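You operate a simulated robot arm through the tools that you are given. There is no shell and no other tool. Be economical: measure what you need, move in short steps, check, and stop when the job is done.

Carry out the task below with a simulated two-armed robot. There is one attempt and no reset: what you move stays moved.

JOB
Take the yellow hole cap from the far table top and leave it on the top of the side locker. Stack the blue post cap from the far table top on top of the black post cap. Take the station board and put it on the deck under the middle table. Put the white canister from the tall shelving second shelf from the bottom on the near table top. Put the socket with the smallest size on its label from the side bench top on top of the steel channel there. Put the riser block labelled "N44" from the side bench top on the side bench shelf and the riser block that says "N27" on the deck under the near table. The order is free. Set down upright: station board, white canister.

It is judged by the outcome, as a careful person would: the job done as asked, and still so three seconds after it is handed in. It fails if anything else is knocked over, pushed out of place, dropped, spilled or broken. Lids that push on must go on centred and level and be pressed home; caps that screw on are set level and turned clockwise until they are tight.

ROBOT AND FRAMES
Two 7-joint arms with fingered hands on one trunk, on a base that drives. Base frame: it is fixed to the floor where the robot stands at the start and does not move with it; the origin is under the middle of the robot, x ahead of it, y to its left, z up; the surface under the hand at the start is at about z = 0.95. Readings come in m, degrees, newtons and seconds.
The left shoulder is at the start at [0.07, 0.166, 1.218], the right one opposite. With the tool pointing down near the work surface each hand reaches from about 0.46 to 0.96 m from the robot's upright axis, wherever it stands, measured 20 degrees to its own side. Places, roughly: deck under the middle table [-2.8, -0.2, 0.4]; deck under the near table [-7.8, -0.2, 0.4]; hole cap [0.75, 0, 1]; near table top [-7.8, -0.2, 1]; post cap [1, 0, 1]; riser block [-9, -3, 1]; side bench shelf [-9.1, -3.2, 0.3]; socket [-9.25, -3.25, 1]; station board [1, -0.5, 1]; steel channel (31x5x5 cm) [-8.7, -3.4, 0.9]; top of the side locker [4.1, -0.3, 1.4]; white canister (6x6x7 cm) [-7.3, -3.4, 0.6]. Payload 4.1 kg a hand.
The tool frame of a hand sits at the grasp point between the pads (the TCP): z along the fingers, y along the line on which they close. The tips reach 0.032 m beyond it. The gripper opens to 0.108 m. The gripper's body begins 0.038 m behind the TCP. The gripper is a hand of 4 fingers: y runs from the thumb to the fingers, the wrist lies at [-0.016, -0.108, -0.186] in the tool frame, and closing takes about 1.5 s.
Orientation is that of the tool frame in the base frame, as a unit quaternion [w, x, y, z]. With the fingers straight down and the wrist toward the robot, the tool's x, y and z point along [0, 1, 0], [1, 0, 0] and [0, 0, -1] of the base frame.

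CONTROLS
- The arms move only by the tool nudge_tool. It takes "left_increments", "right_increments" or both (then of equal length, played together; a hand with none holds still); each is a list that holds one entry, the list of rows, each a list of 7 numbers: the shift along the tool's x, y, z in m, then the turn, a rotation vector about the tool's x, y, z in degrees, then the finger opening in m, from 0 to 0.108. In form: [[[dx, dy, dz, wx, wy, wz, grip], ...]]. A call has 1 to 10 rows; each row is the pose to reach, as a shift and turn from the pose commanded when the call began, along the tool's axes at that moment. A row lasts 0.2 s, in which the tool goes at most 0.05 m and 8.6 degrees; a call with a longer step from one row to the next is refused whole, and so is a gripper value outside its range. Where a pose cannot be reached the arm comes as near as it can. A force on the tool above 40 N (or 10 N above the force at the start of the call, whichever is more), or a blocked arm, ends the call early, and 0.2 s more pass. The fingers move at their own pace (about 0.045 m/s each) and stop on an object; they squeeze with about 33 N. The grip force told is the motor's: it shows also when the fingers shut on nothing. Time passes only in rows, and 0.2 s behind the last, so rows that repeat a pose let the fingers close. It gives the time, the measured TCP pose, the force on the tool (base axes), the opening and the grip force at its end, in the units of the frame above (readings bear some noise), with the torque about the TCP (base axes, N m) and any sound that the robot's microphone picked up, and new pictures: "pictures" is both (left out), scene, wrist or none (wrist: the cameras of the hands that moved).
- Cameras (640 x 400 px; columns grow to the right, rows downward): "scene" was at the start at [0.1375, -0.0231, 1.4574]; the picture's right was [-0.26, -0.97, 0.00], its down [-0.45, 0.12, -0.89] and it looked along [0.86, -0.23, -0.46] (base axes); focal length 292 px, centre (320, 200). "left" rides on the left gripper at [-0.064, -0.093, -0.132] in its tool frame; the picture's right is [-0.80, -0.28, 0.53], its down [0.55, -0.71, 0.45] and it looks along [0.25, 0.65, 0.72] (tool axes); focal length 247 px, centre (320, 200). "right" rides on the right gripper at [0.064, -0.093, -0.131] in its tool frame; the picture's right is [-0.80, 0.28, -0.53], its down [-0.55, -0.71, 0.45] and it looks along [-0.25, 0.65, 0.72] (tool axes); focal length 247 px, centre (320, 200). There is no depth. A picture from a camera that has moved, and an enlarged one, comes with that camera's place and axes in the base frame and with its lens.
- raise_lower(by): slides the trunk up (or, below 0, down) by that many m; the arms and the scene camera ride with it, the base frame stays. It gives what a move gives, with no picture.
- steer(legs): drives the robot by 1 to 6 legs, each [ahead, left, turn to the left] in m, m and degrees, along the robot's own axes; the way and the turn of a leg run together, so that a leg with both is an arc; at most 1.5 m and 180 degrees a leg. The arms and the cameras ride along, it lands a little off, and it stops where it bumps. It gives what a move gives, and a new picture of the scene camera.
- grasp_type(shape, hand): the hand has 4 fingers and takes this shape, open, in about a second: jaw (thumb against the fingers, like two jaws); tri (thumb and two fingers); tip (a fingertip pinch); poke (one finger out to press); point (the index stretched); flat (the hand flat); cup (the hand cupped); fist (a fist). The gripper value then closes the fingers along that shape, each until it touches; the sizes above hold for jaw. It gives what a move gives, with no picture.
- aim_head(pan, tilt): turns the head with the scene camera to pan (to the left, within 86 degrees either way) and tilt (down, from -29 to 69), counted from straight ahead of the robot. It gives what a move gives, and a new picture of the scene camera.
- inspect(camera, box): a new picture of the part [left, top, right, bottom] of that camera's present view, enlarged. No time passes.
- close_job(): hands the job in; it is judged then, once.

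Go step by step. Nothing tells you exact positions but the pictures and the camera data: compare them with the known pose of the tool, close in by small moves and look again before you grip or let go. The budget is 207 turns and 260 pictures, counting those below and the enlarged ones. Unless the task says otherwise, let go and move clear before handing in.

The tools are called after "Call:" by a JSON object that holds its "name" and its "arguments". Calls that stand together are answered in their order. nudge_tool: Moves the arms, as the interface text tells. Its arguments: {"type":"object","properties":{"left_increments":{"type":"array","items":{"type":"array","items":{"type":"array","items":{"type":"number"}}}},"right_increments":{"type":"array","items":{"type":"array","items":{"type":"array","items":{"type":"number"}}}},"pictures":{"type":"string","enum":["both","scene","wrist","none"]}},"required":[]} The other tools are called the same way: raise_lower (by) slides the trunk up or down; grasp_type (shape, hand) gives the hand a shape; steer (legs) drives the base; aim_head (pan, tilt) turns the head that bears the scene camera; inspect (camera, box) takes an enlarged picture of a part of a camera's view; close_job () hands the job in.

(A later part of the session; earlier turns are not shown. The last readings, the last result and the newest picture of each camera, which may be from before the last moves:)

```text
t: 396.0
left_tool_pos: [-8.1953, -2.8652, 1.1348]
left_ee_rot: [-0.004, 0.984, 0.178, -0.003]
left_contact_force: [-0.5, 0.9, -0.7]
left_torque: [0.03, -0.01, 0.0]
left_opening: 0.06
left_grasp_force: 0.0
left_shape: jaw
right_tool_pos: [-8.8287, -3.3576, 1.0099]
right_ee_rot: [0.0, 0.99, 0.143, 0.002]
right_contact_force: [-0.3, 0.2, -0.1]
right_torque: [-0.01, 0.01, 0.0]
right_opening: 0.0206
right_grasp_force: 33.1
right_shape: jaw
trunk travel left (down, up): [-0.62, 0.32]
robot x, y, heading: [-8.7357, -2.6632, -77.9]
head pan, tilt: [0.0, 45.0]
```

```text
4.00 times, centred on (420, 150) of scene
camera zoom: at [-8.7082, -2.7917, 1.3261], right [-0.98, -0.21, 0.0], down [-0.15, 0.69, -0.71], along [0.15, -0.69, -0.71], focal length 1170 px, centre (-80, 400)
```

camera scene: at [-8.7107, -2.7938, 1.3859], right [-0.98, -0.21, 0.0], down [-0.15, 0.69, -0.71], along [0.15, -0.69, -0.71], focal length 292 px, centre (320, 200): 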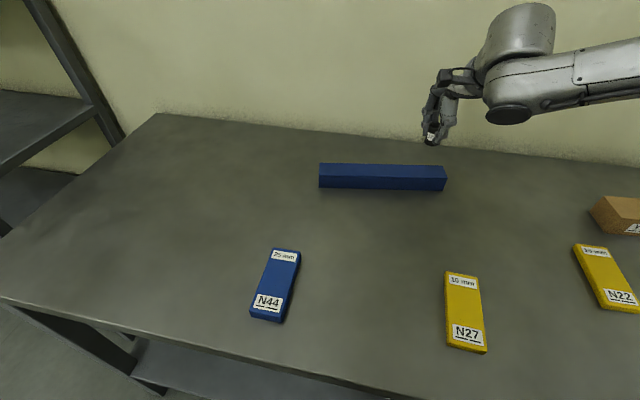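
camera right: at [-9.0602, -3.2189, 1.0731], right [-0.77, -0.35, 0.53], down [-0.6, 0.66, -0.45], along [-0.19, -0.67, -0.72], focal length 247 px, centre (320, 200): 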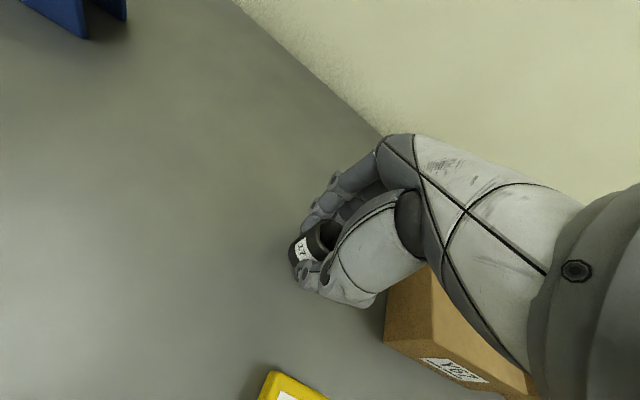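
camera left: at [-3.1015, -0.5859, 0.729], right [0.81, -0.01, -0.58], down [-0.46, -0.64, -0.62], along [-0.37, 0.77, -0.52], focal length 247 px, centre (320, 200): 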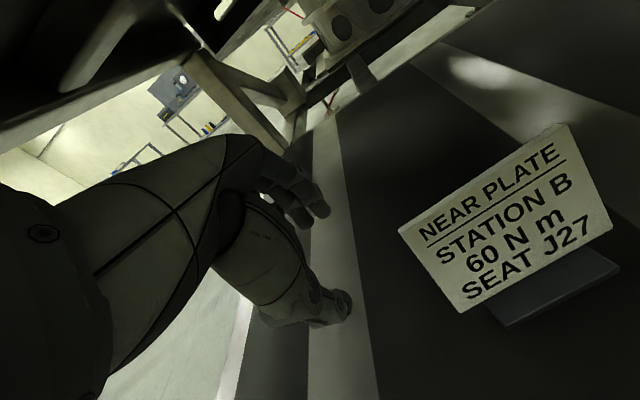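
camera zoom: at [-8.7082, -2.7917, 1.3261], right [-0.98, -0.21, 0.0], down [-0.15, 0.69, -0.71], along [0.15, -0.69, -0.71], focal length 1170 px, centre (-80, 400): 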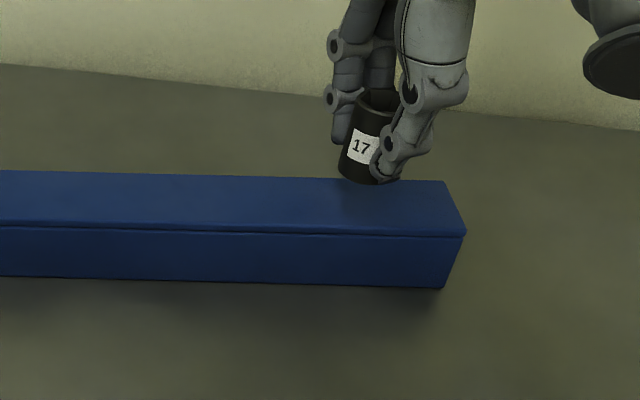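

It is centred over the channel. I'll lower to contact.

Call:
{"name": "raise_lower", "arguments": {"by": -0.012}}

Call:
{"name": "raise_lower", "arguments": {"by": -0.005}}

Call:
{"name": "inspect", "arguments": {"camera": "scene", "box": [360, 100, 480, 200]}}

```text
t: 396.6
left_tool_pos: [-8.1961, -2.8655, 1.1215]
left_ee_rot: [-0.005, 0.984, 0.179, -0.002]
left_contact_force: [-0.7, 0.0, 0.7]
left_torque: [-0.01, 0.01, 0.03]
left_opening: 0.06
left_grasp_force: 0.1
left_shape: jaw
right_tool_pos: [-8.8274, -3.3574, 0.9984]
right_ee_rot: [-0.001, 0.99, 0.143, 0.001]
right_contact_force: [0.0, -0.5, -0.6]
right_torque: [0.03, 0.03, 0.0]
right_opening: 0.0204
right_grasp_force: 33.0
right_shape: jaw
trunk travel left (down, up): [-0.608, 0.332]
robot x, y, heading: [-8.7329, -2.6634, -77.8]
head pan, tilt: [0.0, 45.0]
```

```text
t: 397.2
left_tool_pos: [-8.1953, -2.8651, 1.1187]
left_ee_rot: [-0.005, 0.984, 0.179, -0.003]
left_contact_force: [0.3, -0.4, 0.4]
left_torque: [-0.01, 0.03, 0.02]
left_opening: 0.0601
left_grasp_force: 0.1
left_shape: jaw
right_tool_pos: [-8.8277, -3.3573, 0.9942]
right_ee_rot: [-0.001, 0.99, 0.143, 0.002]
right_contact_force: [-0.7, -0.7, -0.5]
right_torque: [-0.02, 0.02, -0.05]
right_opening: 0.0204
right_grasp_force: 33.4
right_shape: jaw
trunk travel left (down, up): [-0.603, 0.337]
robot x, y, heading: [-8.7327, -2.6635, -77.9]
head pan, tilt: [0.0, 45.0]
```

```text
4.00 times, centred on (420, 150) of scene
camera zoom: at [-8.7077, -2.7913, 1.3091], right [-0.98, -0.21, 0.0], down [-0.15, 0.69, -0.71], along [0.15, -0.69, -0.71], focal length 1170 px, centre (-80, 400)
```

zoom: 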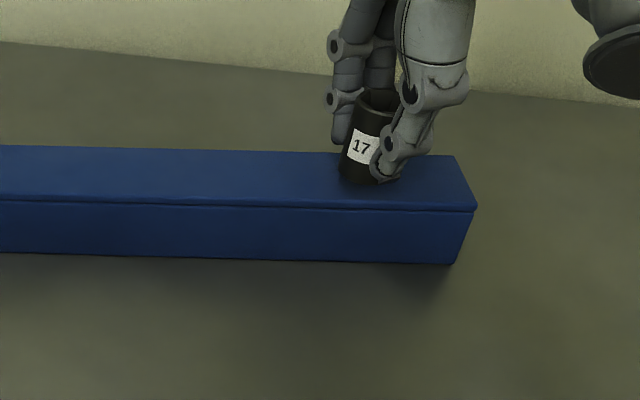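

Call:
{"name": "raise_lower", "arguments": {"by": -0.004}}

Call:
{"name": "raise_lower", "arguments": {"by": -0.004}}

```text
t: 397.7
left_tool_pos: [-8.1948, -2.8655, 1.1141]
left_ee_rot: [-0.005, 0.984, 0.179, -0.002]
left_contact_force: [-0.6, 0.5, 0.6]
left_torque: [0.04, 0.02, -0.03]
left_opening: 0.0599
left_grasp_force: 0.0
left_shape: jaw
right_tool_pos: [-8.8275, -3.3577, 0.9899]
right_ee_rot: [0.0, 0.99, 0.143, 0.002]
right_contact_force: [0.7, -0.4, -0.8]
right_torque: [-0.01, 0.02, 0.03]
right_opening: 0.0203
right_grasp_force: 32.5
right_shape: jaw
trunk travel left (down, up): [-0.599, 0.341]
robot x, y, heading: [-8.7361, -2.659, -77.7]
head pan, tilt: [0.0, 45.0]
```

```text
t: 398.2
left_tool_pos: [-8.1949, -2.8653, 1.1094]
left_ee_rot: [-0.005, 0.984, 0.179, -0.002]
left_contact_force: [-0.6, -0.2, -0.1]
left_torque: [-0.02, -0.01, 0.01]
left_opening: 0.0604
left_grasp_force: 0.1
left_shape: jaw
right_tool_pos: [-8.8271, -3.3565, 0.9857]
right_ee_rot: [-0.002, 0.99, 0.143, 0.002]
right_contact_force: [0.5, 0.4, -0.7]
right_torque: [0.01, 0.0, 0.01]
right_opening: 0.0204
right_grasp_force: 33.3
right_shape: jaw
trunk travel left (down, up): [-0.595, 0.345]
robot x, y, heading: [-8.7334, -2.6663, -77.8]
head pan, tilt: [0.0, 45.0]
```

Call:
{"name": "raise_lower", "arguments": {"by": -0.004}}

Call:
{"name": "raise_lower", "arguments": {"by": -0.003}}

Call:
{"name": "inspect", "arguments": {"camera": "scene", "box": [380, 100, 460, 170]}}

```text
t: 398.8
left_tool_pos: [-8.1956, -2.8655, 1.105]
left_ee_rot: [-0.005, 0.984, 0.178, -0.003]
left_contact_force: [0.7, -0.1, 0.3]
left_torque: [-0.01, -0.03, 0.06]
left_opening: 0.0602
left_grasp_force: 0.0
left_shape: jaw
right_tool_pos: [-8.8273, -3.3568, 0.982]
right_ee_rot: [0.0, 0.99, 0.143, 0.002]
right_contact_force: [-0.5, 0.6, 3.2]
right_torque: [-0.06, -0.01, -0.03]
right_opening: 0.0204
right_grasp_force: 32.5
right_shape: jaw
trunk travel left (down, up): [-0.591, 0.349]
robot x, y, heading: [-8.733, -2.6663, -77.5]
head pan, tilt: [0.0, 45.0]
```

```text
t: 399.3
left_tool_pos: [-8.1947, -2.865, 1.1035]
left_ee_rot: [-0.004, 0.984, 0.178, -0.003]
left_contact_force: [0.2, -0.2, -0.2]
left_torque: [0.01, 0.0, 0.02]
left_opening: 0.0601
left_grasp_force: 0.0
left_shape: jaw
right_tool_pos: [-8.8262, -3.3573, 0.9802]
right_ee_rot: [0.001, 0.99, 0.144, 0.001]
right_contact_force: [-1.5, -1.1, 15.3]
right_torque: [-0.18, -0.02, -0.01]
right_opening: 0.021
right_grasp_force: 32.8
right_shape: jaw
trunk travel left (down, up): [-0.588, 0.352]
robot x, y, heading: [-8.7356, -2.6638, -77.7]
head pan, tilt: [0.0, 45.0]
```

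```text
5.71 times, centred on (420, 135) of scene
camera zoom: at [-8.7076, -2.7896, 1.2945], right [-0.98, -0.21, 0.0], down [-0.15, 0.69, -0.71], along [0.15, -0.69, -0.71], focal length 1671 px, centre (-251, 571)
```

zoom: 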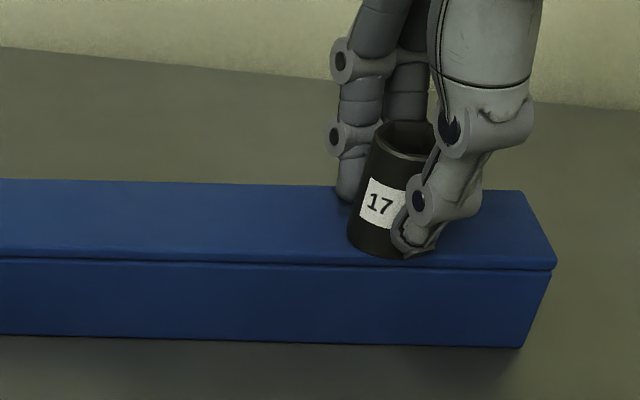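

Contact made; the socket base is fully on the channel. I'll ease up a touch and open.

Call:
{"name": "raise_lower", "arguments": {"by": 0.002}}

Call:
{"name": "nudge_tool", "arguments": {"right_increments": [[[0, 0, 0, 0, 0, 0, 0.025], [0, 0, 0, 0, 0, 0, 0.032], [0, 0, 0, 0, 0, 0, 0.042], [0, 0, 0, 0, 0, 0, 0.055], [0, 0, 0, 0, 0, 0, 0.065], [0, 0, 0, 0, 0, 0, 0.065]]], "pictures": "none"}}

Call:
{"name": "raise_lower", "arguments": {"by": 0.12}}

Call:
{"name": "inspect", "arguments": {"camera": "scene", "box": [300, 120, 460, 220]}}

```text
t: 399.8
left_tool_pos: [-8.1944, -2.8648, 1.1034]
left_ee_rot: [-0.004, 0.984, 0.179, -0.004]
left_contact_force: [-0.5, 0.0, 0.5]
left_torque: [-0.01, -0.02, 0.01]
left_opening: 0.0598
left_grasp_force: 0.0
left_shape: jaw
right_tool_pos: [-8.8272, -3.3564, 0.9807]
right_ee_rot: [0.0, 0.99, 0.143, 0.001]
right_contact_force: [-0.9, -2.4, 12.7]
right_torque: [-0.24, -0.04, -0.02]
right_opening: 0.0211
right_grasp_force: 33.3
right_shape: jaw
trunk travel left (down, up): [-0.59, 0.35]
robot x, y, heading: [-8.7328, -2.6629, -77.7]
head pan, tilt: [0.0, 45.0]
```

```text
t: 401.2
left_tool_pos: [-8.1946, -2.8648, 1.1046]
left_ee_rot: [-0.006, 0.984, 0.179, -0.001]
left_contact_force: [0.1, 0.9, -0.4]
left_torque: [0.01, -0.03, -0.01]
left_opening: 0.0602
left_grasp_force: 0.0
left_shape: jaw
right_tool_pos: [-8.8266, -3.3577, 0.9815]
right_ee_rot: [-0.001, 0.99, 0.142, 0.001]
right_contact_force: [0.4, 0.0, -0.9]
right_torque: [-0.03, 0.01, 0.0]
right_opening: 0.0644
right_grasp_force: 0.1
right_shape: jaw
trunk travel left (down, up): [-0.59, 0.35]
robot x, y, heading: [-8.7342, -2.658, -77.8]
head pan, tilt: [0.0, 45.0]
```

```text
t: 402.7
left_tool_pos: [-8.1958, -2.8644, 1.2249]
left_ee_rot: [-0.005, 0.984, 0.179, -0.003]
left_contact_force: [0.0, -1.0, -0.1]
left_torque: [0.0, -0.01, -0.01]
left_opening: 0.0603
left_grasp_force: 0.1
left_shape: jaw
right_tool_pos: [-8.8274, -3.3578, 1.0996]
right_ee_rot: [-0.002, 0.99, 0.143, 0.001]
right_contact_force: [-0.1, -0.1, -0.1]
right_torque: [-0.02, -0.01, 0.01]
right_opening: 0.0645
right_grasp_force: 0.1
right_shape: jaw
trunk travel left (down, up): [-0.71, 0.23]
robot x, y, heading: [-8.7309, -2.6594, -77.7]
head pan, tilt: [0.0, 45.0]
```

```text
4.00 times, centred on (380, 170) of scene
camera zoom: at [-8.7075, -2.7915, 1.4161], right [-0.98, -0.21, 0.0], down [-0.15, 0.69, -0.71], along [0.15, -0.69, -0.71], focal length 1170 px, centre (80, 320)
```

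zoom: 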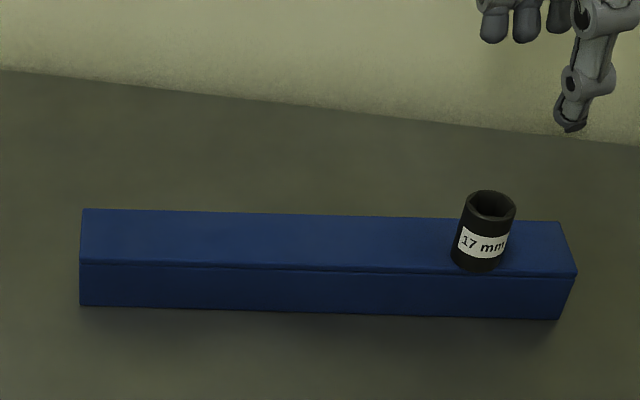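

The 17 mm socket stands on the channel. For the riser blocks I need to grip across x, so I'll yaw the right hand about 80° while pulling it back a little.

Call:
{"name": "nudge_tool", "arguments": {"right_increments": [[[0, -0.02, -0.02, 0, 0, -8, 0.09], [0, -0.04, -0.03, 0, 0, -16, 0.09], [0, -0.06, -0.03, 0, 0, -24, 0.09], [0, -0.08, -0.03, 0, 0, -32, 0.09], [0, -0.1, -0.03, 0, 0, -40, 0.09], [0, -0.12, -0.03, 0, 0, -48, 0.09], [0, -0.14, -0.03, 0, 0, -56, 0.09], [0, -0.16, -0.03, 0, 0, -64, 0.09], [0, -0.18, -0.03, 0, 0, -72, 0.09], [0, -0.2, -0.03, 0, 0, -80, 0.09]]]}}

```text
t: 404.9
left_tool_pos: [-8.1965, -2.8657, 1.2252]
left_ee_rot: [-0.004, 0.984, 0.178, -0.003]
left_contact_force: [0.0, -0.5, 0.1]
left_torque: [-0.02, -0.01, -0.01]
left_opening: 0.06
left_grasp_force: 0.1
left_shape: jaw
right_tool_pos: [-8.8821, -3.1648, 1.1324]
right_ee_rot: [0.001, 0.665, 0.747, 0.002]
right_contact_force: [-0.3, 0.2, 0.1]
right_torque: [0.01, 0.01, 0.01]
right_opening: 0.0896
right_grasp_force: 0.0
right_shape: jaw
trunk travel left (down, up): [-0.71, 0.23]
robot x, y, heading: [-8.7336, -2.6659, -77.8]
head pan, tilt: [0.0, 45.0]
camera scene: at [-8.7078, -2.7909, 1.4162], right [-0.98, -0.21, 0.0], down [-0.15, 0.69, -0.71], along [0.15, -0.69, -0.71], focal length 292 px, centre (320, 200)
camera right: at [-8.982, -3.1104, 1.2638], right [0.37, -0.76, 0.53], down [-0.64, -0.63, -0.45], along [0.68, -0.17, -0.72], focal length 247 px, centre (320, 200)
```

scene: 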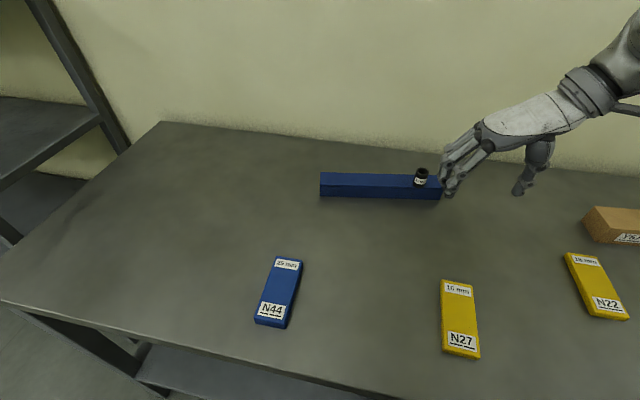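
right: 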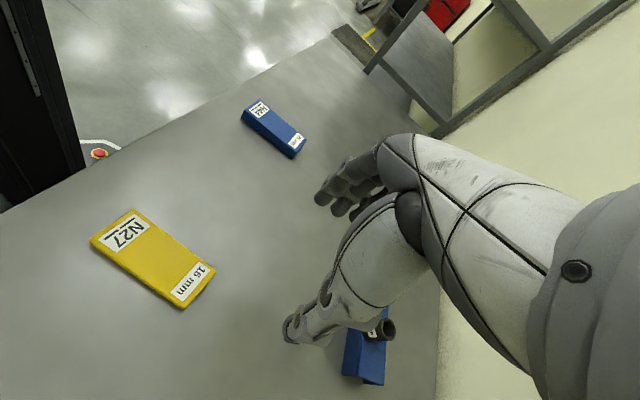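

The yaw worked. N44 is at about [-8.578, -3.042] and N27 at about [-8.90, -3.06]. I'll move the base so the right hand is over N44.

Call:
{"name": "steer", "arguments": {"legs": [[-0.031, 0.364, 0], [0, 0, -5.2]]}}

Call:
{"name": "raise_lower", "arguments": {"by": -0.1}}

Call:
{"name": "inspect", "arguments": {"camera": "right", "box": [0, 0, 640, 400]}}

```text
t: 407.8
left_tool_pos: [-7.8589, -2.7987, 1.2248]
left_ee_rot: [-0.005, 0.99, 0.138, -0.002]
left_contact_force: [0.5, -0.9, -0.6]
left_torque: [0.0, 0.0, -0.02]
left_opening: 0.06
left_grasp_force: 0.0
left_shape: jaw
right_tool_pos: [-8.5688, -3.0402, 1.1311]
right_ee_rot: [-0.001, 0.697, 0.717, 0.001]
right_contact_force: [-0.3, -0.7, 0.4]
right_torque: [-0.01, -0.01, 0.0]
right_opening: 0.0895
right_grasp_force: 0.0
right_shape: jaw
trunk travel left (down, up): [-0.71, 0.23]
robot x, y, heading: [-8.3792, -2.5536, -82.4]
head pan, tilt: [0.0, 45.0]
camera scene: at [-8.3626, -2.6823, 1.4161], right [-0.99, -0.13, 0.0], down [-0.09, 0.7, -0.71], along [0.09, -0.7, -0.71], focal length 292 px, centre (320, 200)
```

scene: 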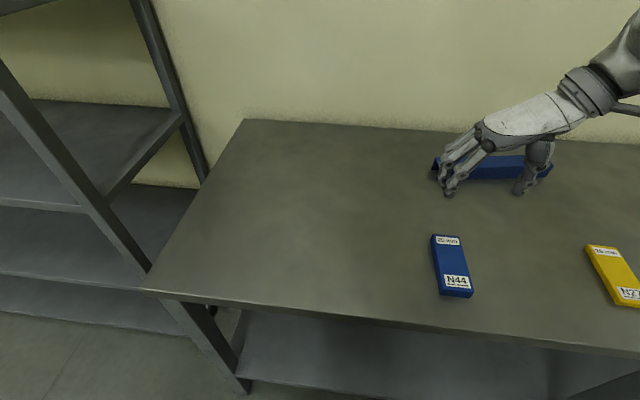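

```text
t: 409.1
left_tool_pos: [-7.8587, -2.7988, 1.1243]
left_ee_rot: [-0.004, 0.991, 0.137, -0.003]
left_contact_force: [-0.3, -0.3, 0.3]
left_torque: [0.0, -0.03, -0.01]
left_opening: 0.06
left_grasp_force: 0.0
left_shape: jaw
right_tool_pos: [-8.569, -3.04, 1.032]
right_ee_rot: [0.0, 0.697, 0.717, 0.001]
right_contact_force: [0.1, -0.1, -0.7]
right_torque: [0.01, -0.04, 0.01]
right_opening: 0.0897
right_grasp_force: 0.2
right_shape: jaw
trunk travel left (down, up): [-0.61, 0.33]
robot x, y, heading: [-8.3766, -2.5525, -82.7]
head pan, tilt: [0.0, 45.0]
```

```text
1.00 times, centred on (320, 200) of right (not enlarged: the box is as wide or as high as the picture)
camera zoom: at [-8.6627, -2.9772, 1.1637], right [0.3, -0.79, 0.53], down [-0.69, -0.57, -0.45], along [0.66, -0.23, -0.72], focal length 247 px, centre (320, 200)
```

zoom: 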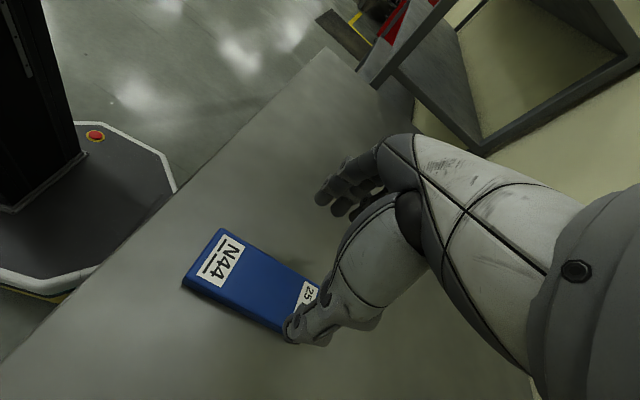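

Call:
{"name": "steer", "arguments": {"legs": [[-0.009, -0.009, 0]]}}

Call:
{"name": "raise_lower", "arguments": {"by": -0.1}}

Call:
{"name": "inspect", "arguments": {"camera": "right", "box": [0, 0, 640, 400]}}

```text
t: 409.9
left_tool_pos: [-7.8682, -2.792, 1.1232]
left_ee_rot: [-0.005, 0.991, 0.137, -0.003]
left_contact_force: [-0.1, 0.7, -0.7]
left_torque: [0.01, -0.01, 0.01]
left_opening: 0.0601
left_grasp_force: 0.1
left_shape: jaw
right_tool_pos: [-8.5771, -3.0329, 1.0318]
right_ee_rot: [-0.001, 0.697, 0.717, 0.003]
right_contact_force: [-0.4, -0.8, 0.3]
right_torque: [0.01, 0.04, -0.03]
right_opening: 0.0898
right_grasp_force: 0.1
right_shape: jaw
trunk travel left (down, up): [-0.61, 0.33]
robot x, y, heading: [-8.3906, -2.5438, -82.7]
head pan, tilt: [0.0, 45.0]
camera scene: at [-8.3708, -2.6755, 1.316], right [-0.99, -0.13, 0.0], down [-0.09, 0.7, -0.71], along [0.09, -0.7, -0.71], focal length 292 px, centre (320, 200)
```

scene: 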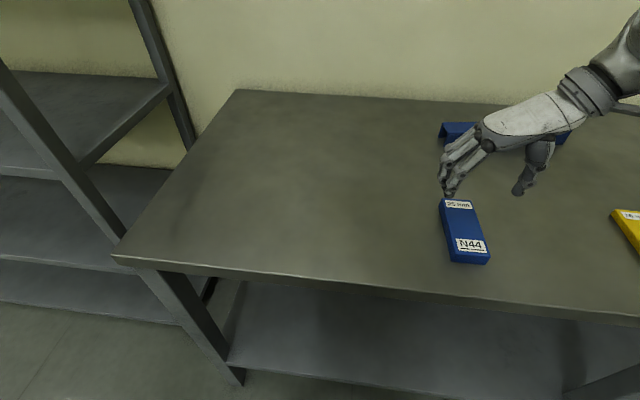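

```text
t: 411.2
left_tool_pos: [-7.8687, -2.7909, 1.0248]
left_ee_rot: [-0.005, 0.99, 0.138, -0.003]
left_contact_force: [0.5, 0.0, 0.5]
left_torque: [0.01, -0.01, 0.0]
left_opening: 0.0601
left_grasp_force: 0.0
left_shape: jaw
right_tool_pos: [-8.579, -3.0332, 0.9329]
right_ee_rot: [0.001, 0.697, 0.717, 0.001]
right_contact_force: [-0.9, -0.6, 8.2]
right_torque: [-0.11, -0.47, 0.0]
right_opening: 0.0893
right_grasp_force: 0.1
right_shape: jaw
trunk travel left (down, up): [-0.51, 0.43]
robot x, y, heading: [-8.3866, -2.5467, -82.7]
head pan, tilt: [0.0, 45.0]
```

```text
1.00 times, centred on (320, 200) of right (not enlarged: the box is as wide or as high as the picture)
camera zoom: at [-8.6722, -2.9695, 1.0644], right [0.3, -0.79, 0.53], down [-0.69, -0.57, -0.45], along [0.66, -0.23, -0.72], focal length 247 px, centre (320, 200)
```

zoom: 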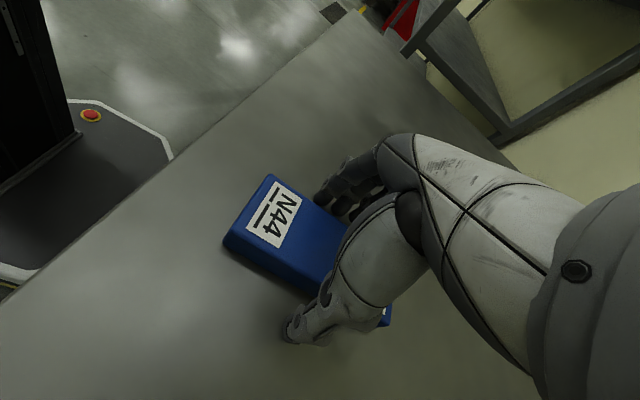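

Fingertips touch the bench (z ≈ 0.90). I'll raise 5 mm and close on N44.

Call:
{"name": "raise_lower", "arguments": {"by": 0.005}}

Call:
{"name": "nudge_tool", "arguments": {"right_increments": [[[0, 0, 0, 0, 0, 0, 0.07], [0, 0, 0, 0, 0, 0, 0.04], [0, 0, 0, 0, 0, 0, 0.0], [0, 0, 0, 0, 0, 0, 0.0], [0, 0, 0, 0, 0, 0, 0.0], [0, 0, 0, 0, 0, 0, 0.0]]], "pictures": "wrist"}}

Call:
{"name": "raise_lower", "arguments": {"by": 0.1}}

```text
t: 411.7
left_tool_pos: [-7.8671, -2.7912, 1.0302]
left_ee_rot: [-0.005, 0.991, 0.137, -0.002]
left_contact_force: [-0.6, -0.7, 0.1]
left_torque: [0.0, -0.01, 0.03]
left_opening: 0.0601
left_grasp_force: 0.0
left_shape: jaw
right_tool_pos: [-8.5785, -3.0325, 0.9363]
right_ee_rot: [-0.001, 0.697, 0.717, 0.002]
right_contact_force: [0.1, 0.0, 0.2]
right_torque: [0.01, -0.01, -0.01]
right_opening: 0.0897
right_grasp_force: 0.0
right_shape: jaw
trunk travel left (down, up): [-0.515, 0.425]
robot x, y, heading: [-8.3874, -2.5431, -82.4]
head pan, tilt: [0.0, 45.0]
```

```text
t: 413.1
left_tool_pos: [-7.8681, -2.7921, 1.0299]
left_ee_rot: [-0.005, 0.99, 0.138, -0.002]
left_contact_force: [0.2, -0.3, 0.8]
left_torque: [0.02, -0.03, 0.02]
left_opening: 0.0601
left_grasp_force: 0.1
left_shape: jaw
right_tool_pos: [-8.5784, -3.0324, 0.9361]
right_ee_rot: [-0.001, 0.697, 0.717, 0.002]
right_contact_force: [0.4, 0.7, 1.0]
right_torque: [-0.01, 0.01, 0.02]
right_opening: 0.0506
right_grasp_force: 32.9
right_shape: jaw
trunk travel left (down, up): [-0.515, 0.425]
robot x, y, heading: [-8.3898, -2.5464, -82.8]
head pan, tilt: [0.0, 45.0]
camera right: at [-8.6724, -2.97, 1.0685], right [0.3, -0.79, 0.53], down [-0.69, -0.57, -0.45], along [0.66, -0.23, -0.72], focal length 247 px, centre (320, 200)
```

right: 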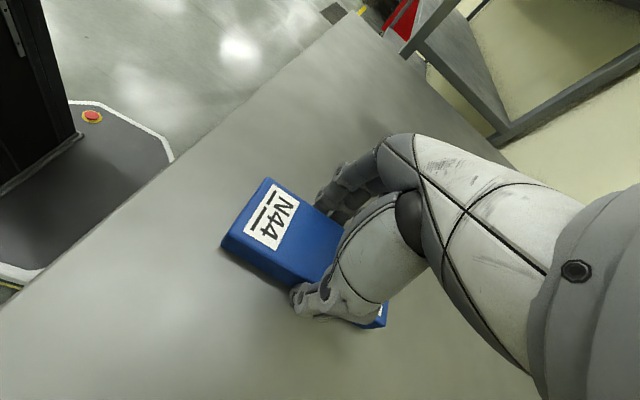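

```text
t: 414.5
left_tool_pos: [-7.8678, -2.7923, 1.129]
left_ee_rot: [-0.005, 0.99, 0.137, -0.002]
left_contact_force: [0.2, -0.2, 0.9]
left_torque: [0.0, 0.02, 0.0]
left_opening: 0.06
left_grasp_force: 0.1
left_shape: jaw
right_tool_pos: [-8.5787, -3.0331, 1.037]
right_ee_rot: [-0.001, 0.697, 0.717, 0.001]
right_contact_force: [0.1, 0.7, -2.3]
right_torque: [0.0, -0.02, 0.04]
right_opening: 0.0505
right_grasp_force: 33.4
right_shape: jaw
trunk travel left (down, up): [-0.615, 0.325]
robot x, y, heading: [-8.3871, -2.5454, -82.8]
head pan, tilt: [0.0, 45.0]
```

N44 is held. I'll back off from the bench, lower the trunk and look at the shelf underneath.

Call:
{"name": "steer", "arguments": {"legs": [[-0.42, 0, 0]]}}

Call:
{"name": "raise_lower", "arguments": {"by": -0.4}}

Call:
{"name": "aim_head", "arguments": {"pan": -10, "tilt": 30}}

```text
t: 417.0
left_tool_pos: [-7.9216, -2.3901, 1.1285]
left_ee_rot: [-0.005, 0.991, 0.135, -0.002]
left_contact_force: [-0.5, 0.9, 0.2]
left_torque: [-0.03, 0.01, -0.03]
left_opening: 0.06
left_grasp_force: 0.1
left_shape: jaw
right_tool_pos: [-8.6324, -2.6264, 1.0362]
right_ee_rot: [-0.001, 0.698, 0.716, 0.002]
right_contact_force: [-0.1, -0.1, -1.5]
right_torque: [0.02, -0.04, -0.01]
right_opening: 0.0503
right_grasp_force: 32.9
right_shape: jaw
trunk travel left (down, up): [-0.615, 0.325]
robot x, y, heading: [-8.4397, -2.1406, -82.9]
head pan, tilt: [0.0, 45.0]
camera scene: at [-8.4248, -2.2702, 1.3211], right [-0.99, -0.12, 0.0], down [-0.09, 0.7, -0.71], along [0.09, -0.7, -0.71], focal length 292 px, centre (320, 200)
```

scene: 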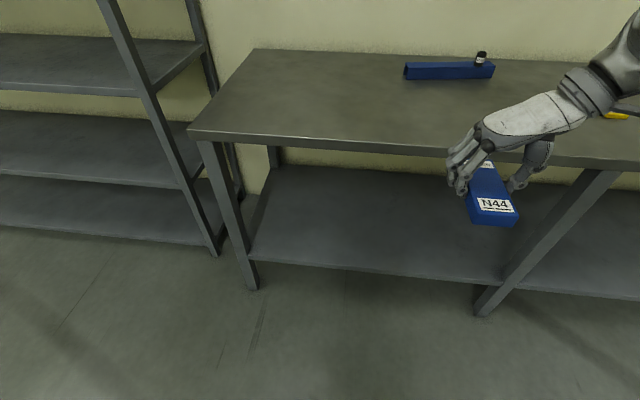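

```text
t: 420.8
left_tool_pos: [-7.9215, -2.3912, 0.7307]
left_ee_rot: [-0.005, 0.991, 0.135, -0.002]
left_contact_force: [1.0, -0.4, 0.8]
left_torque: [0.0, 0.02, 0.0]
left_opening: 0.0602
left_grasp_force: 0.0
left_shape: jaw
right_tool_pos: [-8.633, -2.6267, 0.6363]
right_ee_rot: [-0.001, 0.699, 0.715, 0.002]
right_contact_force: [-0.4, -0.5, -2.4]
right_torque: [0.04, 0.04, -0.01]
right_opening: 0.0504
right_grasp_force: 33.1
right_shape: jaw
trunk travel left (down, up): [-0.215, 0.725]
robot x, y, heading: [-8.4429, -2.1376, -83.0]
head pan, tilt: [0.0, 45.0]
```

```text
t: 421.6
left_tool_pos: [-7.9198, -2.3893, 0.7283]
left_ee_rot: [-0.005, 0.991, 0.136, -0.002]
left_contact_force: [0.4, -0.5, -0.5]
left_torque: [0.01, -0.02, -0.03]
left_opening: 0.0601
left_grasp_force: 0.2
left_shape: jaw
right_tool_pos: [-8.6333, -2.6272, 0.6361]
right_ee_rot: [-0.001, 0.698, 0.716, 0.001]
right_contact_force: [0.2, 0.2, -1.8]
right_torque: [0.03, 0.03, -0.01]
right_opening: 0.0506
right_grasp_force: 33.4
right_shape: jaw
trunk travel left (down, up): [-0.215, 0.725]
robot x, y, heading: [-8.4371, -2.1393, -82.8]
head pan, tilt: [-10.0, 30.0]
camera scene: at [-8.4393, -2.2802, 0.9437], right [-1.0, 0.05, 0.0], down [0.02, 0.5, -0.87], along [-0.04, -0.86, -0.5], focal length 292 px, centre (320, 200)
```

scene: 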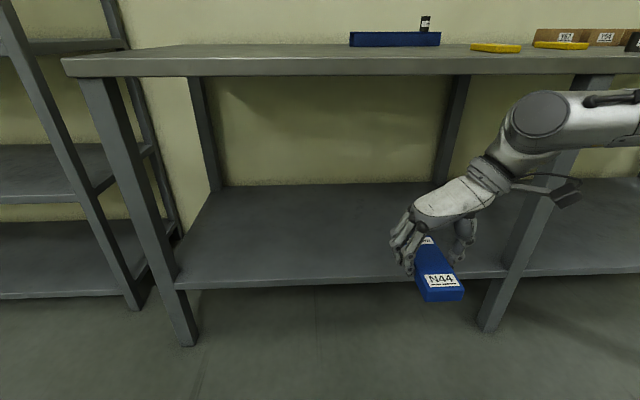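

Shelf top is at z ≈ 0.36 with its front edge at y ≈ -2.87; the bay runs x -8.08 to -8.93. I'll shift left to keep the elbow clear of the middle leg, lower, and drive in.

Call:
{"name": "steer", "arguments": {"legs": [[0, 0.25, 0]]}}

Call:
{"name": "raise_lower", "arguments": {"by": -0.165}}

Call:
{"name": "steer", "arguments": {"legs": [[0.2, 0, 0]]}}

Call:
{"name": "aim_head", "arguments": {"pan": -25, "tilt": 25}}

```text
t: 423.4
left_tool_pos: [-7.6725, -2.3593, 0.7288]
left_ee_rot: [-0.005, 0.991, 0.135, -0.003]
left_contact_force: [0.2, 0.5, 0.0]
left_torque: [0.03, 0.03, 0.0]
left_opening: 0.0602
left_grasp_force: 0.1
left_shape: jaw
right_tool_pos: [-8.3843, -2.5952, 0.6365]
right_ee_rot: [-0.001, 0.7, 0.714, 0.002]
right_contact_force: [-0.1, 0.2, -2.0]
right_torque: [0.0, 0.01, -0.02]
right_opening: 0.0501
right_grasp_force: 33.2
right_shape: jaw
trunk travel left (down, up): [-0.215, 0.725]
robot x, y, heading: [-8.1912, -2.1124, -82.8]
head pan, tilt: [-10.0, 30.0]
camera scene: at [-8.1908, -2.249, 0.9437], right [-1.0, 0.05, 0.0], down [0.02, 0.5, -0.87], along [-0.04, -0.86, -0.5], focal length 292 px, centre (320, 200)
```

scene: 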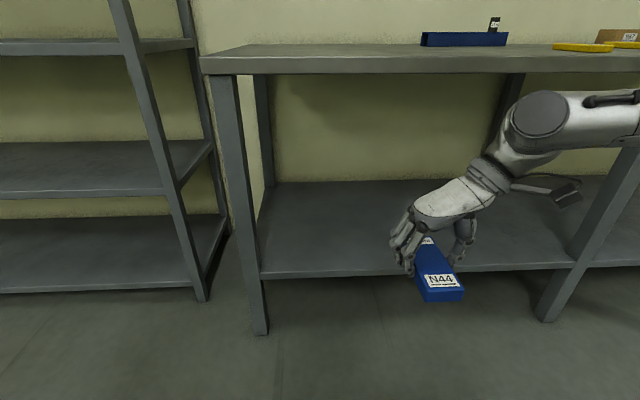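

```text
t: 425.3
left_tool_pos: [-7.6739, -2.3588, 0.5639]
left_ee_rot: [-0.005, 0.991, 0.134, -0.002]
left_contact_force: [0.2, -0.3, -1.1]
left_torque: [0.02, 0.02, 0.04]
left_opening: 0.06
left_grasp_force: 0.1
left_shape: jaw
right_tool_pos: [-8.3839, -2.5945, 0.4713]
right_ee_rot: [0.0, 0.699, 0.715, 0.003]
right_contact_force: [0.2, -0.3, -1.8]
right_torque: [0.04, 0.02, -0.01]
right_opening: 0.0503
right_grasp_force: 32.7
right_shape: jaw
trunk travel left (down, up): [-0.05, 0.89]
robot x, y, heading: [-8.1916, -2.1118, -83.2]
head pan, tilt: [-10.0, 30.0]
```

```text
t: 426.9
left_tool_pos: [-7.6508, -2.5597, 0.5648]
left_ee_rot: [-0.005, 0.991, 0.132, -0.003]
left_contact_force: [0.7, -0.4, 0.3]
left_torque: [0.02, -0.03, 0.01]
left_opening: 0.0602
left_grasp_force: 0.0
left_shape: jaw
right_tool_pos: [-8.3633, -2.79, 0.4709]
right_ee_rot: [-0.001, 0.702, 0.712, 0.002]
right_contact_force: [-0.8, -0.2, -2.3]
right_torque: [0.01, 0.0, 0.0]
right_opening: 0.0503
right_grasp_force: 33.1
right_shape: jaw
trunk travel left (down, up): [-0.05, 0.89]
robot x, y, heading: [-8.1675, -2.3061, -83.3]
head pan, tilt: [-10.0, 30.0]
camera scene: at [-8.1684, -2.4456, 0.7787], right [-1.0, 0.06, 0.0], down [0.03, 0.5, -0.87], along [-0.05, -0.86, -0.5], focal length 292 px, centre (320, 200)
```

scene: 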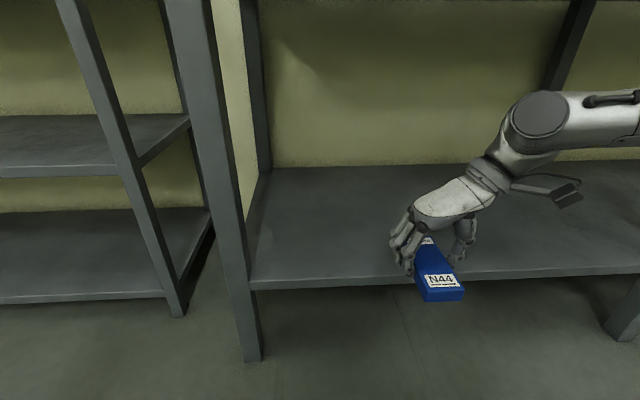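

```text
t: 427.6
left_tool_pos: [-7.6509, -2.5606, 0.5649]
left_ee_rot: [-0.004, 0.991, 0.131, -0.002]
left_contact_force: [0.0, 0.8, -0.2]
left_torque: [-0.03, -0.03, 0.01]
left_opening: 0.06
left_grasp_force: 0.1
left_shape: jaw
right_tool_pos: [-8.3636, -2.7909, 0.471]
right_ee_rot: [-0.001, 0.701, 0.713, 0.002]
right_contact_force: [0.7, 0.6, -1.9]
right_torque: [0.05, 0.01, 0.0]
right_opening: 0.0506
right_grasp_force: 33.1
right_shape: jaw
trunk travel left (down, up): [-0.05, 0.89]
robot x, y, heading: [-8.1642, -2.3054, -83.7]
head pan, tilt: [-25.0, 25.0]
camera scene: at [-8.1921, -2.4429, 0.7867], right [-0.95, 0.31, 0.0], down [0.13, 0.4, -0.91], along [-0.28, -0.86, -0.42], focal length 292 px, centre (320, 200)
```

scene: 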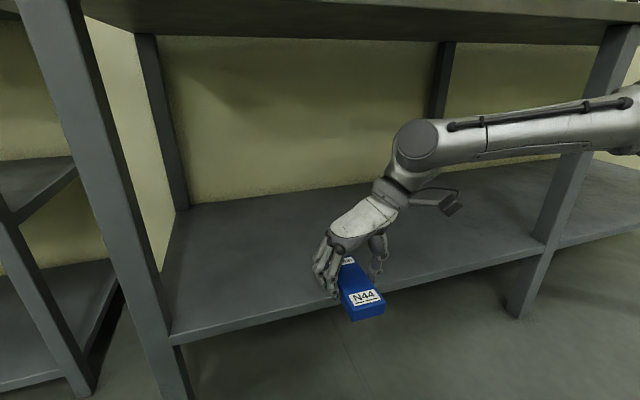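

The elbow will stay clear of the middle leg. I'll drive in 0.2 m more.

Call:
{"name": "steer", "arguments": {"legs": [[0.2, 0, 0]]}}

Call:
{"name": "raise_lower", "arguments": {"by": -0.045}}

Call:
{"name": "nudge_tool", "arguments": {"right_increments": [[[0, 0, 0.01, 0, 0, 0, 0], [0, 0, 0.016, 0, 0, 0, 0], [0, 0, 0.022, 0, 0, 0, 0], [0, 0, 0.028, 0, 0, 0, 0], [0, 0, 0.033, 0, 0, 0, 0]]], "pictures": "both"}}

```text
t: 429.2
left_tool_pos: [-7.6274, -2.7593, 0.5641]
left_ee_rot: [-0.005, 0.991, 0.13, -0.002]
left_contact_force: [-0.6, -0.1, -0.5]
left_torque: [0.02, 0.02, 0.0]
left_opening: 0.0599
left_grasp_force: 0.1
left_shape: jaw
right_tool_pos: [-8.3407, -2.9906, 0.4713]
right_ee_rot: [-0.001, 0.701, 0.713, 0.003]
right_contact_force: [-0.3, -1.1, -1.6]
right_torque: [0.0, -0.02, 0.0]
right_opening: 0.0504
right_grasp_force: 32.8
right_shape: jaw
trunk travel left (down, up): [-0.05, 0.89]
robot x, y, heading: [-8.1409, -2.5075, -83.6]
head pan, tilt: [-25.0, 25.0]
camera scene: at [-8.1689, -2.642, 0.7867], right [-0.95, 0.31, 0.0], down [0.13, 0.4, -0.91], along [-0.28, -0.86, -0.42], focal length 292 px, centre (320, 200)
```

scene: 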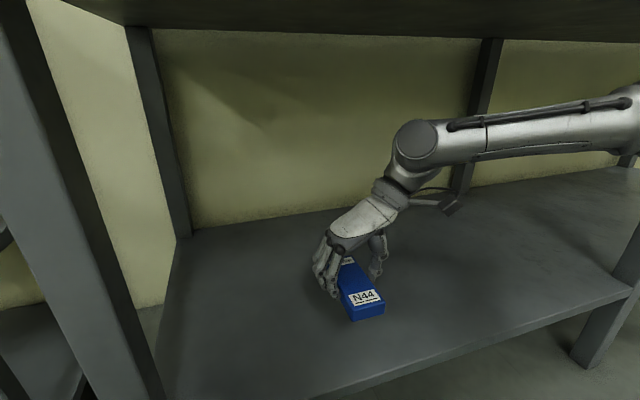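

```text
t: 430.1
left_tool_pos: [-7.6276, -2.7587, 0.5194]
left_ee_rot: [-0.005, 0.991, 0.13, -0.002]
left_contact_force: [-0.7, 0.0, 0.2]
left_torque: [0.03, 0.01, 0.01]
left_opening: 0.0602
left_grasp_force: 0.1
left_shape: jaw
right_tool_pos: [-8.3406, -2.9912, 0.4266]
right_ee_rot: [0.0, 0.702, 0.712, 0.002]
right_contact_force: [-0.4, -1.6, -1.7]
right_torque: [0.0, 0.01, -0.01]
right_opening: 0.0505
right_grasp_force: 32.9
right_shape: jaw
trunk travel left (down, up): [-0.005, 0.935]
robot x, y, heading: [-8.1444, -2.5084, -83.4]
head pan, tilt: [-25.0, 25.0]
```

```text
t: 431.3
left_tool_pos: [-7.6278, -2.7592, 0.5192]
left_ee_rot: [-0.005, 0.991, 0.131, -0.002]
left_contact_force: [-0.2, 0.5, -1.2]
left_torque: [0.0, 0.01, 0.02]
left_opening: 0.0601
left_grasp_force: 0.0
left_shape: jaw
right_tool_pos: [-8.3424, -2.9891, 0.3939]
right_ee_rot: [0.0, 0.701, 0.713, 0.002]
right_contact_force: [0.1, 0.0, -2.1]
right_torque: [0.04, 0.0, 0.01]
right_opening: 0.0504
right_grasp_force: 32.3
right_shape: jaw
trunk travel left (down, up): [-0.005, 0.935]
robot x, y, heading: [-8.1427, -2.5048, -83.1]
head pan, tilt: [-25.0, 25.0]
camera scene: at [-8.1689, -2.6421, 0.7417], right [-0.95, 0.31, 0.0], down [0.13, 0.4, -0.91], along [-0.28, -0.86, -0.42], focal length 292 px, centre (320, 200)
camera right: at [-8.4357, -2.9262, 0.5256], right [0.29, -0.8, 0.53], down [-0.7, -0.56, -0.45], along [0.65, -0.24, -0.72], focal length 247 px, centre (320, 200)
```

scene: 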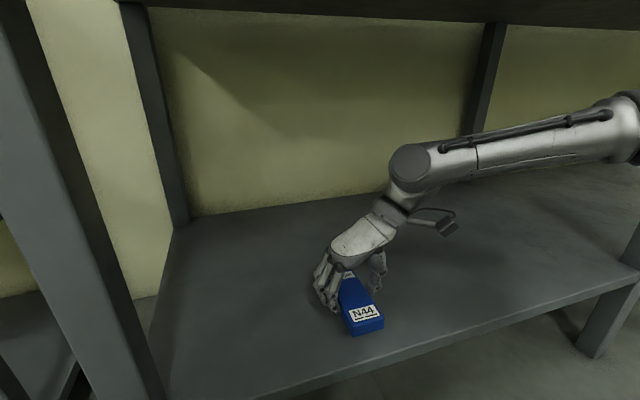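
right: 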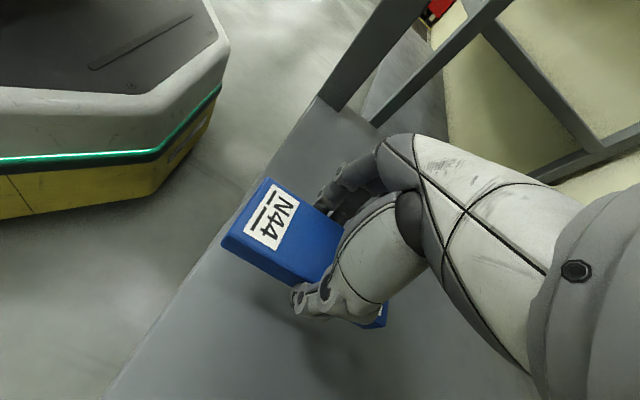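

I'd like the block deeper on the shelf, so I'll go 6 cm further and then lower to contact.

Call:
{"name": "steer", "arguments": {"legs": [[0.06, 0, 0]]}}

Call:
{"name": "nudge_tool", "arguments": {"right_increments": [[[0, 0, 0.006, 0, 0, 0, 0], [0, 0, 0.011, 0, 0, 0, 0], [0, 0, 0.016, 0, 0, 0, 0], [0, 0, 0.021, 0, 0, 0, 0], [0, 0, 0.026, 0, 0, 0, 0]]], "pictures": "wrist"}}

```text
t: 432.3
left_tool_pos: [-7.6207, -2.8191, 0.52]
left_ee_rot: [-0.005, 0.991, 0.132, -0.003]
left_contact_force: [0.1, 0.3, 1.3]
left_torque: [0.0, -0.03, 0.02]
left_opening: 0.06
left_grasp_force: 0.1
left_shape: jaw
right_tool_pos: [-8.3349, -3.0502, 0.3934]
right_ee_rot: [-0.001, 0.701, 0.713, 0.002]
right_contact_force: [0.9, -0.1, -2.5]
right_torque: [0.01, -0.01, -0.02]
right_opening: 0.0505
right_grasp_force: 32.5
right_shape: jaw
trunk travel left (down, up): [-0.005, 0.935]
robot x, y, heading: [-8.136, -2.5661, -83.5]
head pan, tilt: [-25.0, 25.0]
camera scene: at [-8.1618, -2.7021, 0.7417], right [-0.95, 0.31, 0.0], down [0.13, 0.4, -0.91], along [-0.28, -0.86, -0.42], focal length 292 px, centre (320, 200)
```

scene: 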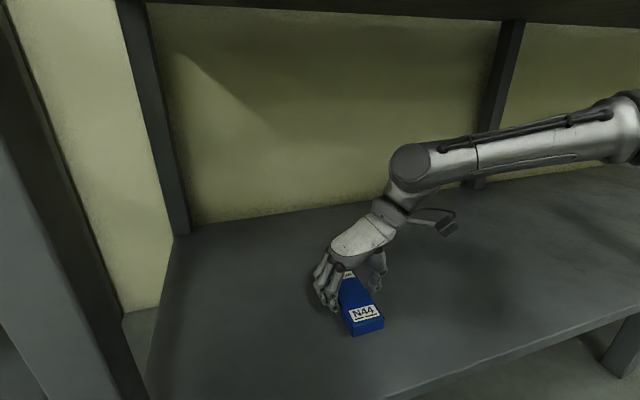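

```text
t: 433.5
left_tool_pos: [-7.6213, -2.8188, 0.52]
left_ee_rot: [-0.005, 0.991, 0.131, -0.003]
left_contact_force: [0.0, -0.2, -0.6]
left_torque: [-0.01, 0.01, -0.01]
left_opening: 0.0602
left_grasp_force: 0.1
left_shape: jaw
right_tool_pos: [-8.3345, -3.0494, 0.3666]
right_ee_rot: [-0.001, 0.702, 0.712, 0.002]
right_contact_force: [0.5, -0.3, -2.5]
right_torque: [0.01, 0.03, -0.01]
right_opening: 0.0504
right_grasp_force: 33.1
right_shape: jaw
trunk travel left (down, up): [-0.005, 0.935]
robot x, y, heading: [-8.1327, -2.5679, -83.3]
head pan, tilt: [-25.0, 25.0]
camera right: at [-8.4286, -2.9869, 0.4991], right [0.29, -0.8, 0.53], down [-0.7, -0.56, -0.45], along [0.65, -0.24, -0.72], focal length 247 px, centre (320, 200)
```

right: 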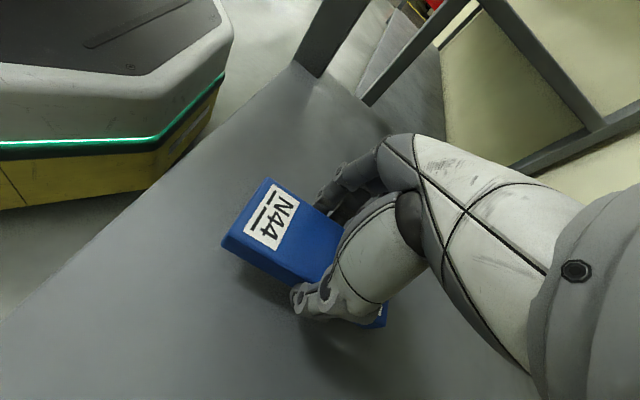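

Still not touching. I'll lower further in small steps.

Call:
{"name": "nudge_tool", "arguments": {"right_increments": [[[0, 0, 0.006, 0, 0, 0, 0], [0, 0, 0.012, 0, 0, 0, 0], [0, 0, 0.018, 0, 0, 0, 0], [0, 0, 0.024, 0, 0, 0, 0], [0, 0, 0.03, 0, 0, 0, 0], [0, 0, 0.036, 0, 0, 0, 0], [0, 0, 0.042, 0, 0, 0, 0], [0, 0, 0.048, 0, 0, 0, 0]]], "pictures": "wrist"}}

```text
t: 435.1
left_tool_pos: [-7.6199, -2.8175, 0.5199]
left_ee_rot: [-0.002, 0.991, 0.13, -0.004]
left_contact_force: [0.7, 0.5, -0.3]
left_torque: [0.0, 0.0, 0.0]
left_opening: 0.0602
left_grasp_force: 0.1
left_shape: jaw
right_tool_pos: [-8.3342, -3.052, 0.3332]
right_ee_rot: [0.004, 0.702, 0.712, -0.001]
right_contact_force: [-2.2, 7.2, 28.6]
right_torque: [0.05, 0.27, -0.08]
right_opening: 0.0526
right_grasp_force: 32.7
right_shape: jaw
trunk travel left (down, up): [-0.005, 0.935]
robot x, y, heading: [-8.1355, -2.568, -83.4]
head pan, tilt: [-25.0, 25.0]
stopped in row 7 (right hand): the force on the tool passed its limit at 46 N (the readings are from after the stop); the commanded pose is now the measured one
camera right: at [-8.4276, -2.986, 0.4653], right [0.29, -0.79, 0.54], down [-0.7, -0.56, -0.45], along [0.66, -0.24, -0.71], focal length 247 px, centre (320, 200)
```

right: 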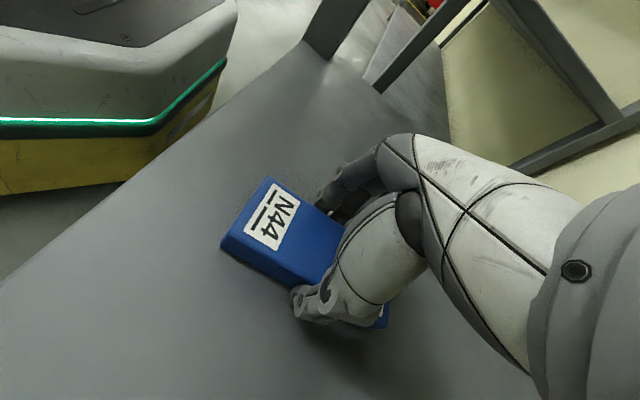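

The block is on the shelf (z ≈ 0.30). I'll ease up, open and lift.

Call:
{"name": "nudge_tool", "arguments": {"right_increments": [[[0, 0, -0.003, 0, 0, 0, 0], [0, 0, -0.004, 0, 0, 0, 0.06], [0, 0, -0.004, 0, 0, 0, 0.08], [0, 0, -0.004, 0, 0, 0, 0.09], [0, 0, -0.004, 0, 0, 0, 0.09], [0, 0, -0.02, 0, 0, 0, 0.09], [0, 0, -0.05, 0, 0, 0, 0.09], [0, 0, -0.08, 0, 0, 0, 0.09], [0, 0, -0.11, 0, 0, 0, 0.09]]], "pictures": "wrist"}}

```text
t: 437.1
left_tool_pos: [-7.6215, -2.818, 0.5195]
left_ee_rot: [-0.005, 0.991, 0.132, -0.002]
left_contact_force: [-0.4, -0.4, -0.3]
left_torque: [-0.01, 0.01, 0.0]
left_opening: 0.0599
left_grasp_force: 0.0
left_shape: jaw
right_tool_pos: [-8.3366, -3.05, 0.44]
right_ee_rot: [0.003, 0.702, 0.712, 0.002]
right_contact_force: [-0.4, -0.3, -0.3]
right_torque: [0.03, 0.02, 0.01]
right_opening: 0.0897
right_grasp_force: 0.0
right_shape: jaw
trunk travel left (down, up): [-0.005, 0.935]
robot x, y, heading: [-8.1401, -2.5674, -83.6]
head pan, tilt: [-25.0, 25.0]
camera right: at [-8.4292, -2.9853, 0.5715], right [0.29, -0.79, 0.53], down [-0.7, -0.56, -0.45], along [0.66, -0.24, -0.71], focal length 247 px, centre (320, 200)
```

right: 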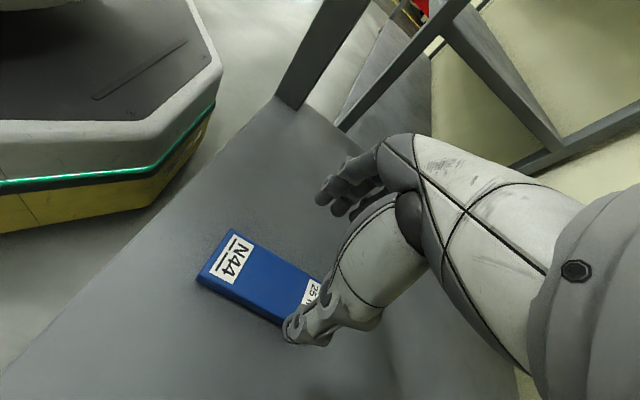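

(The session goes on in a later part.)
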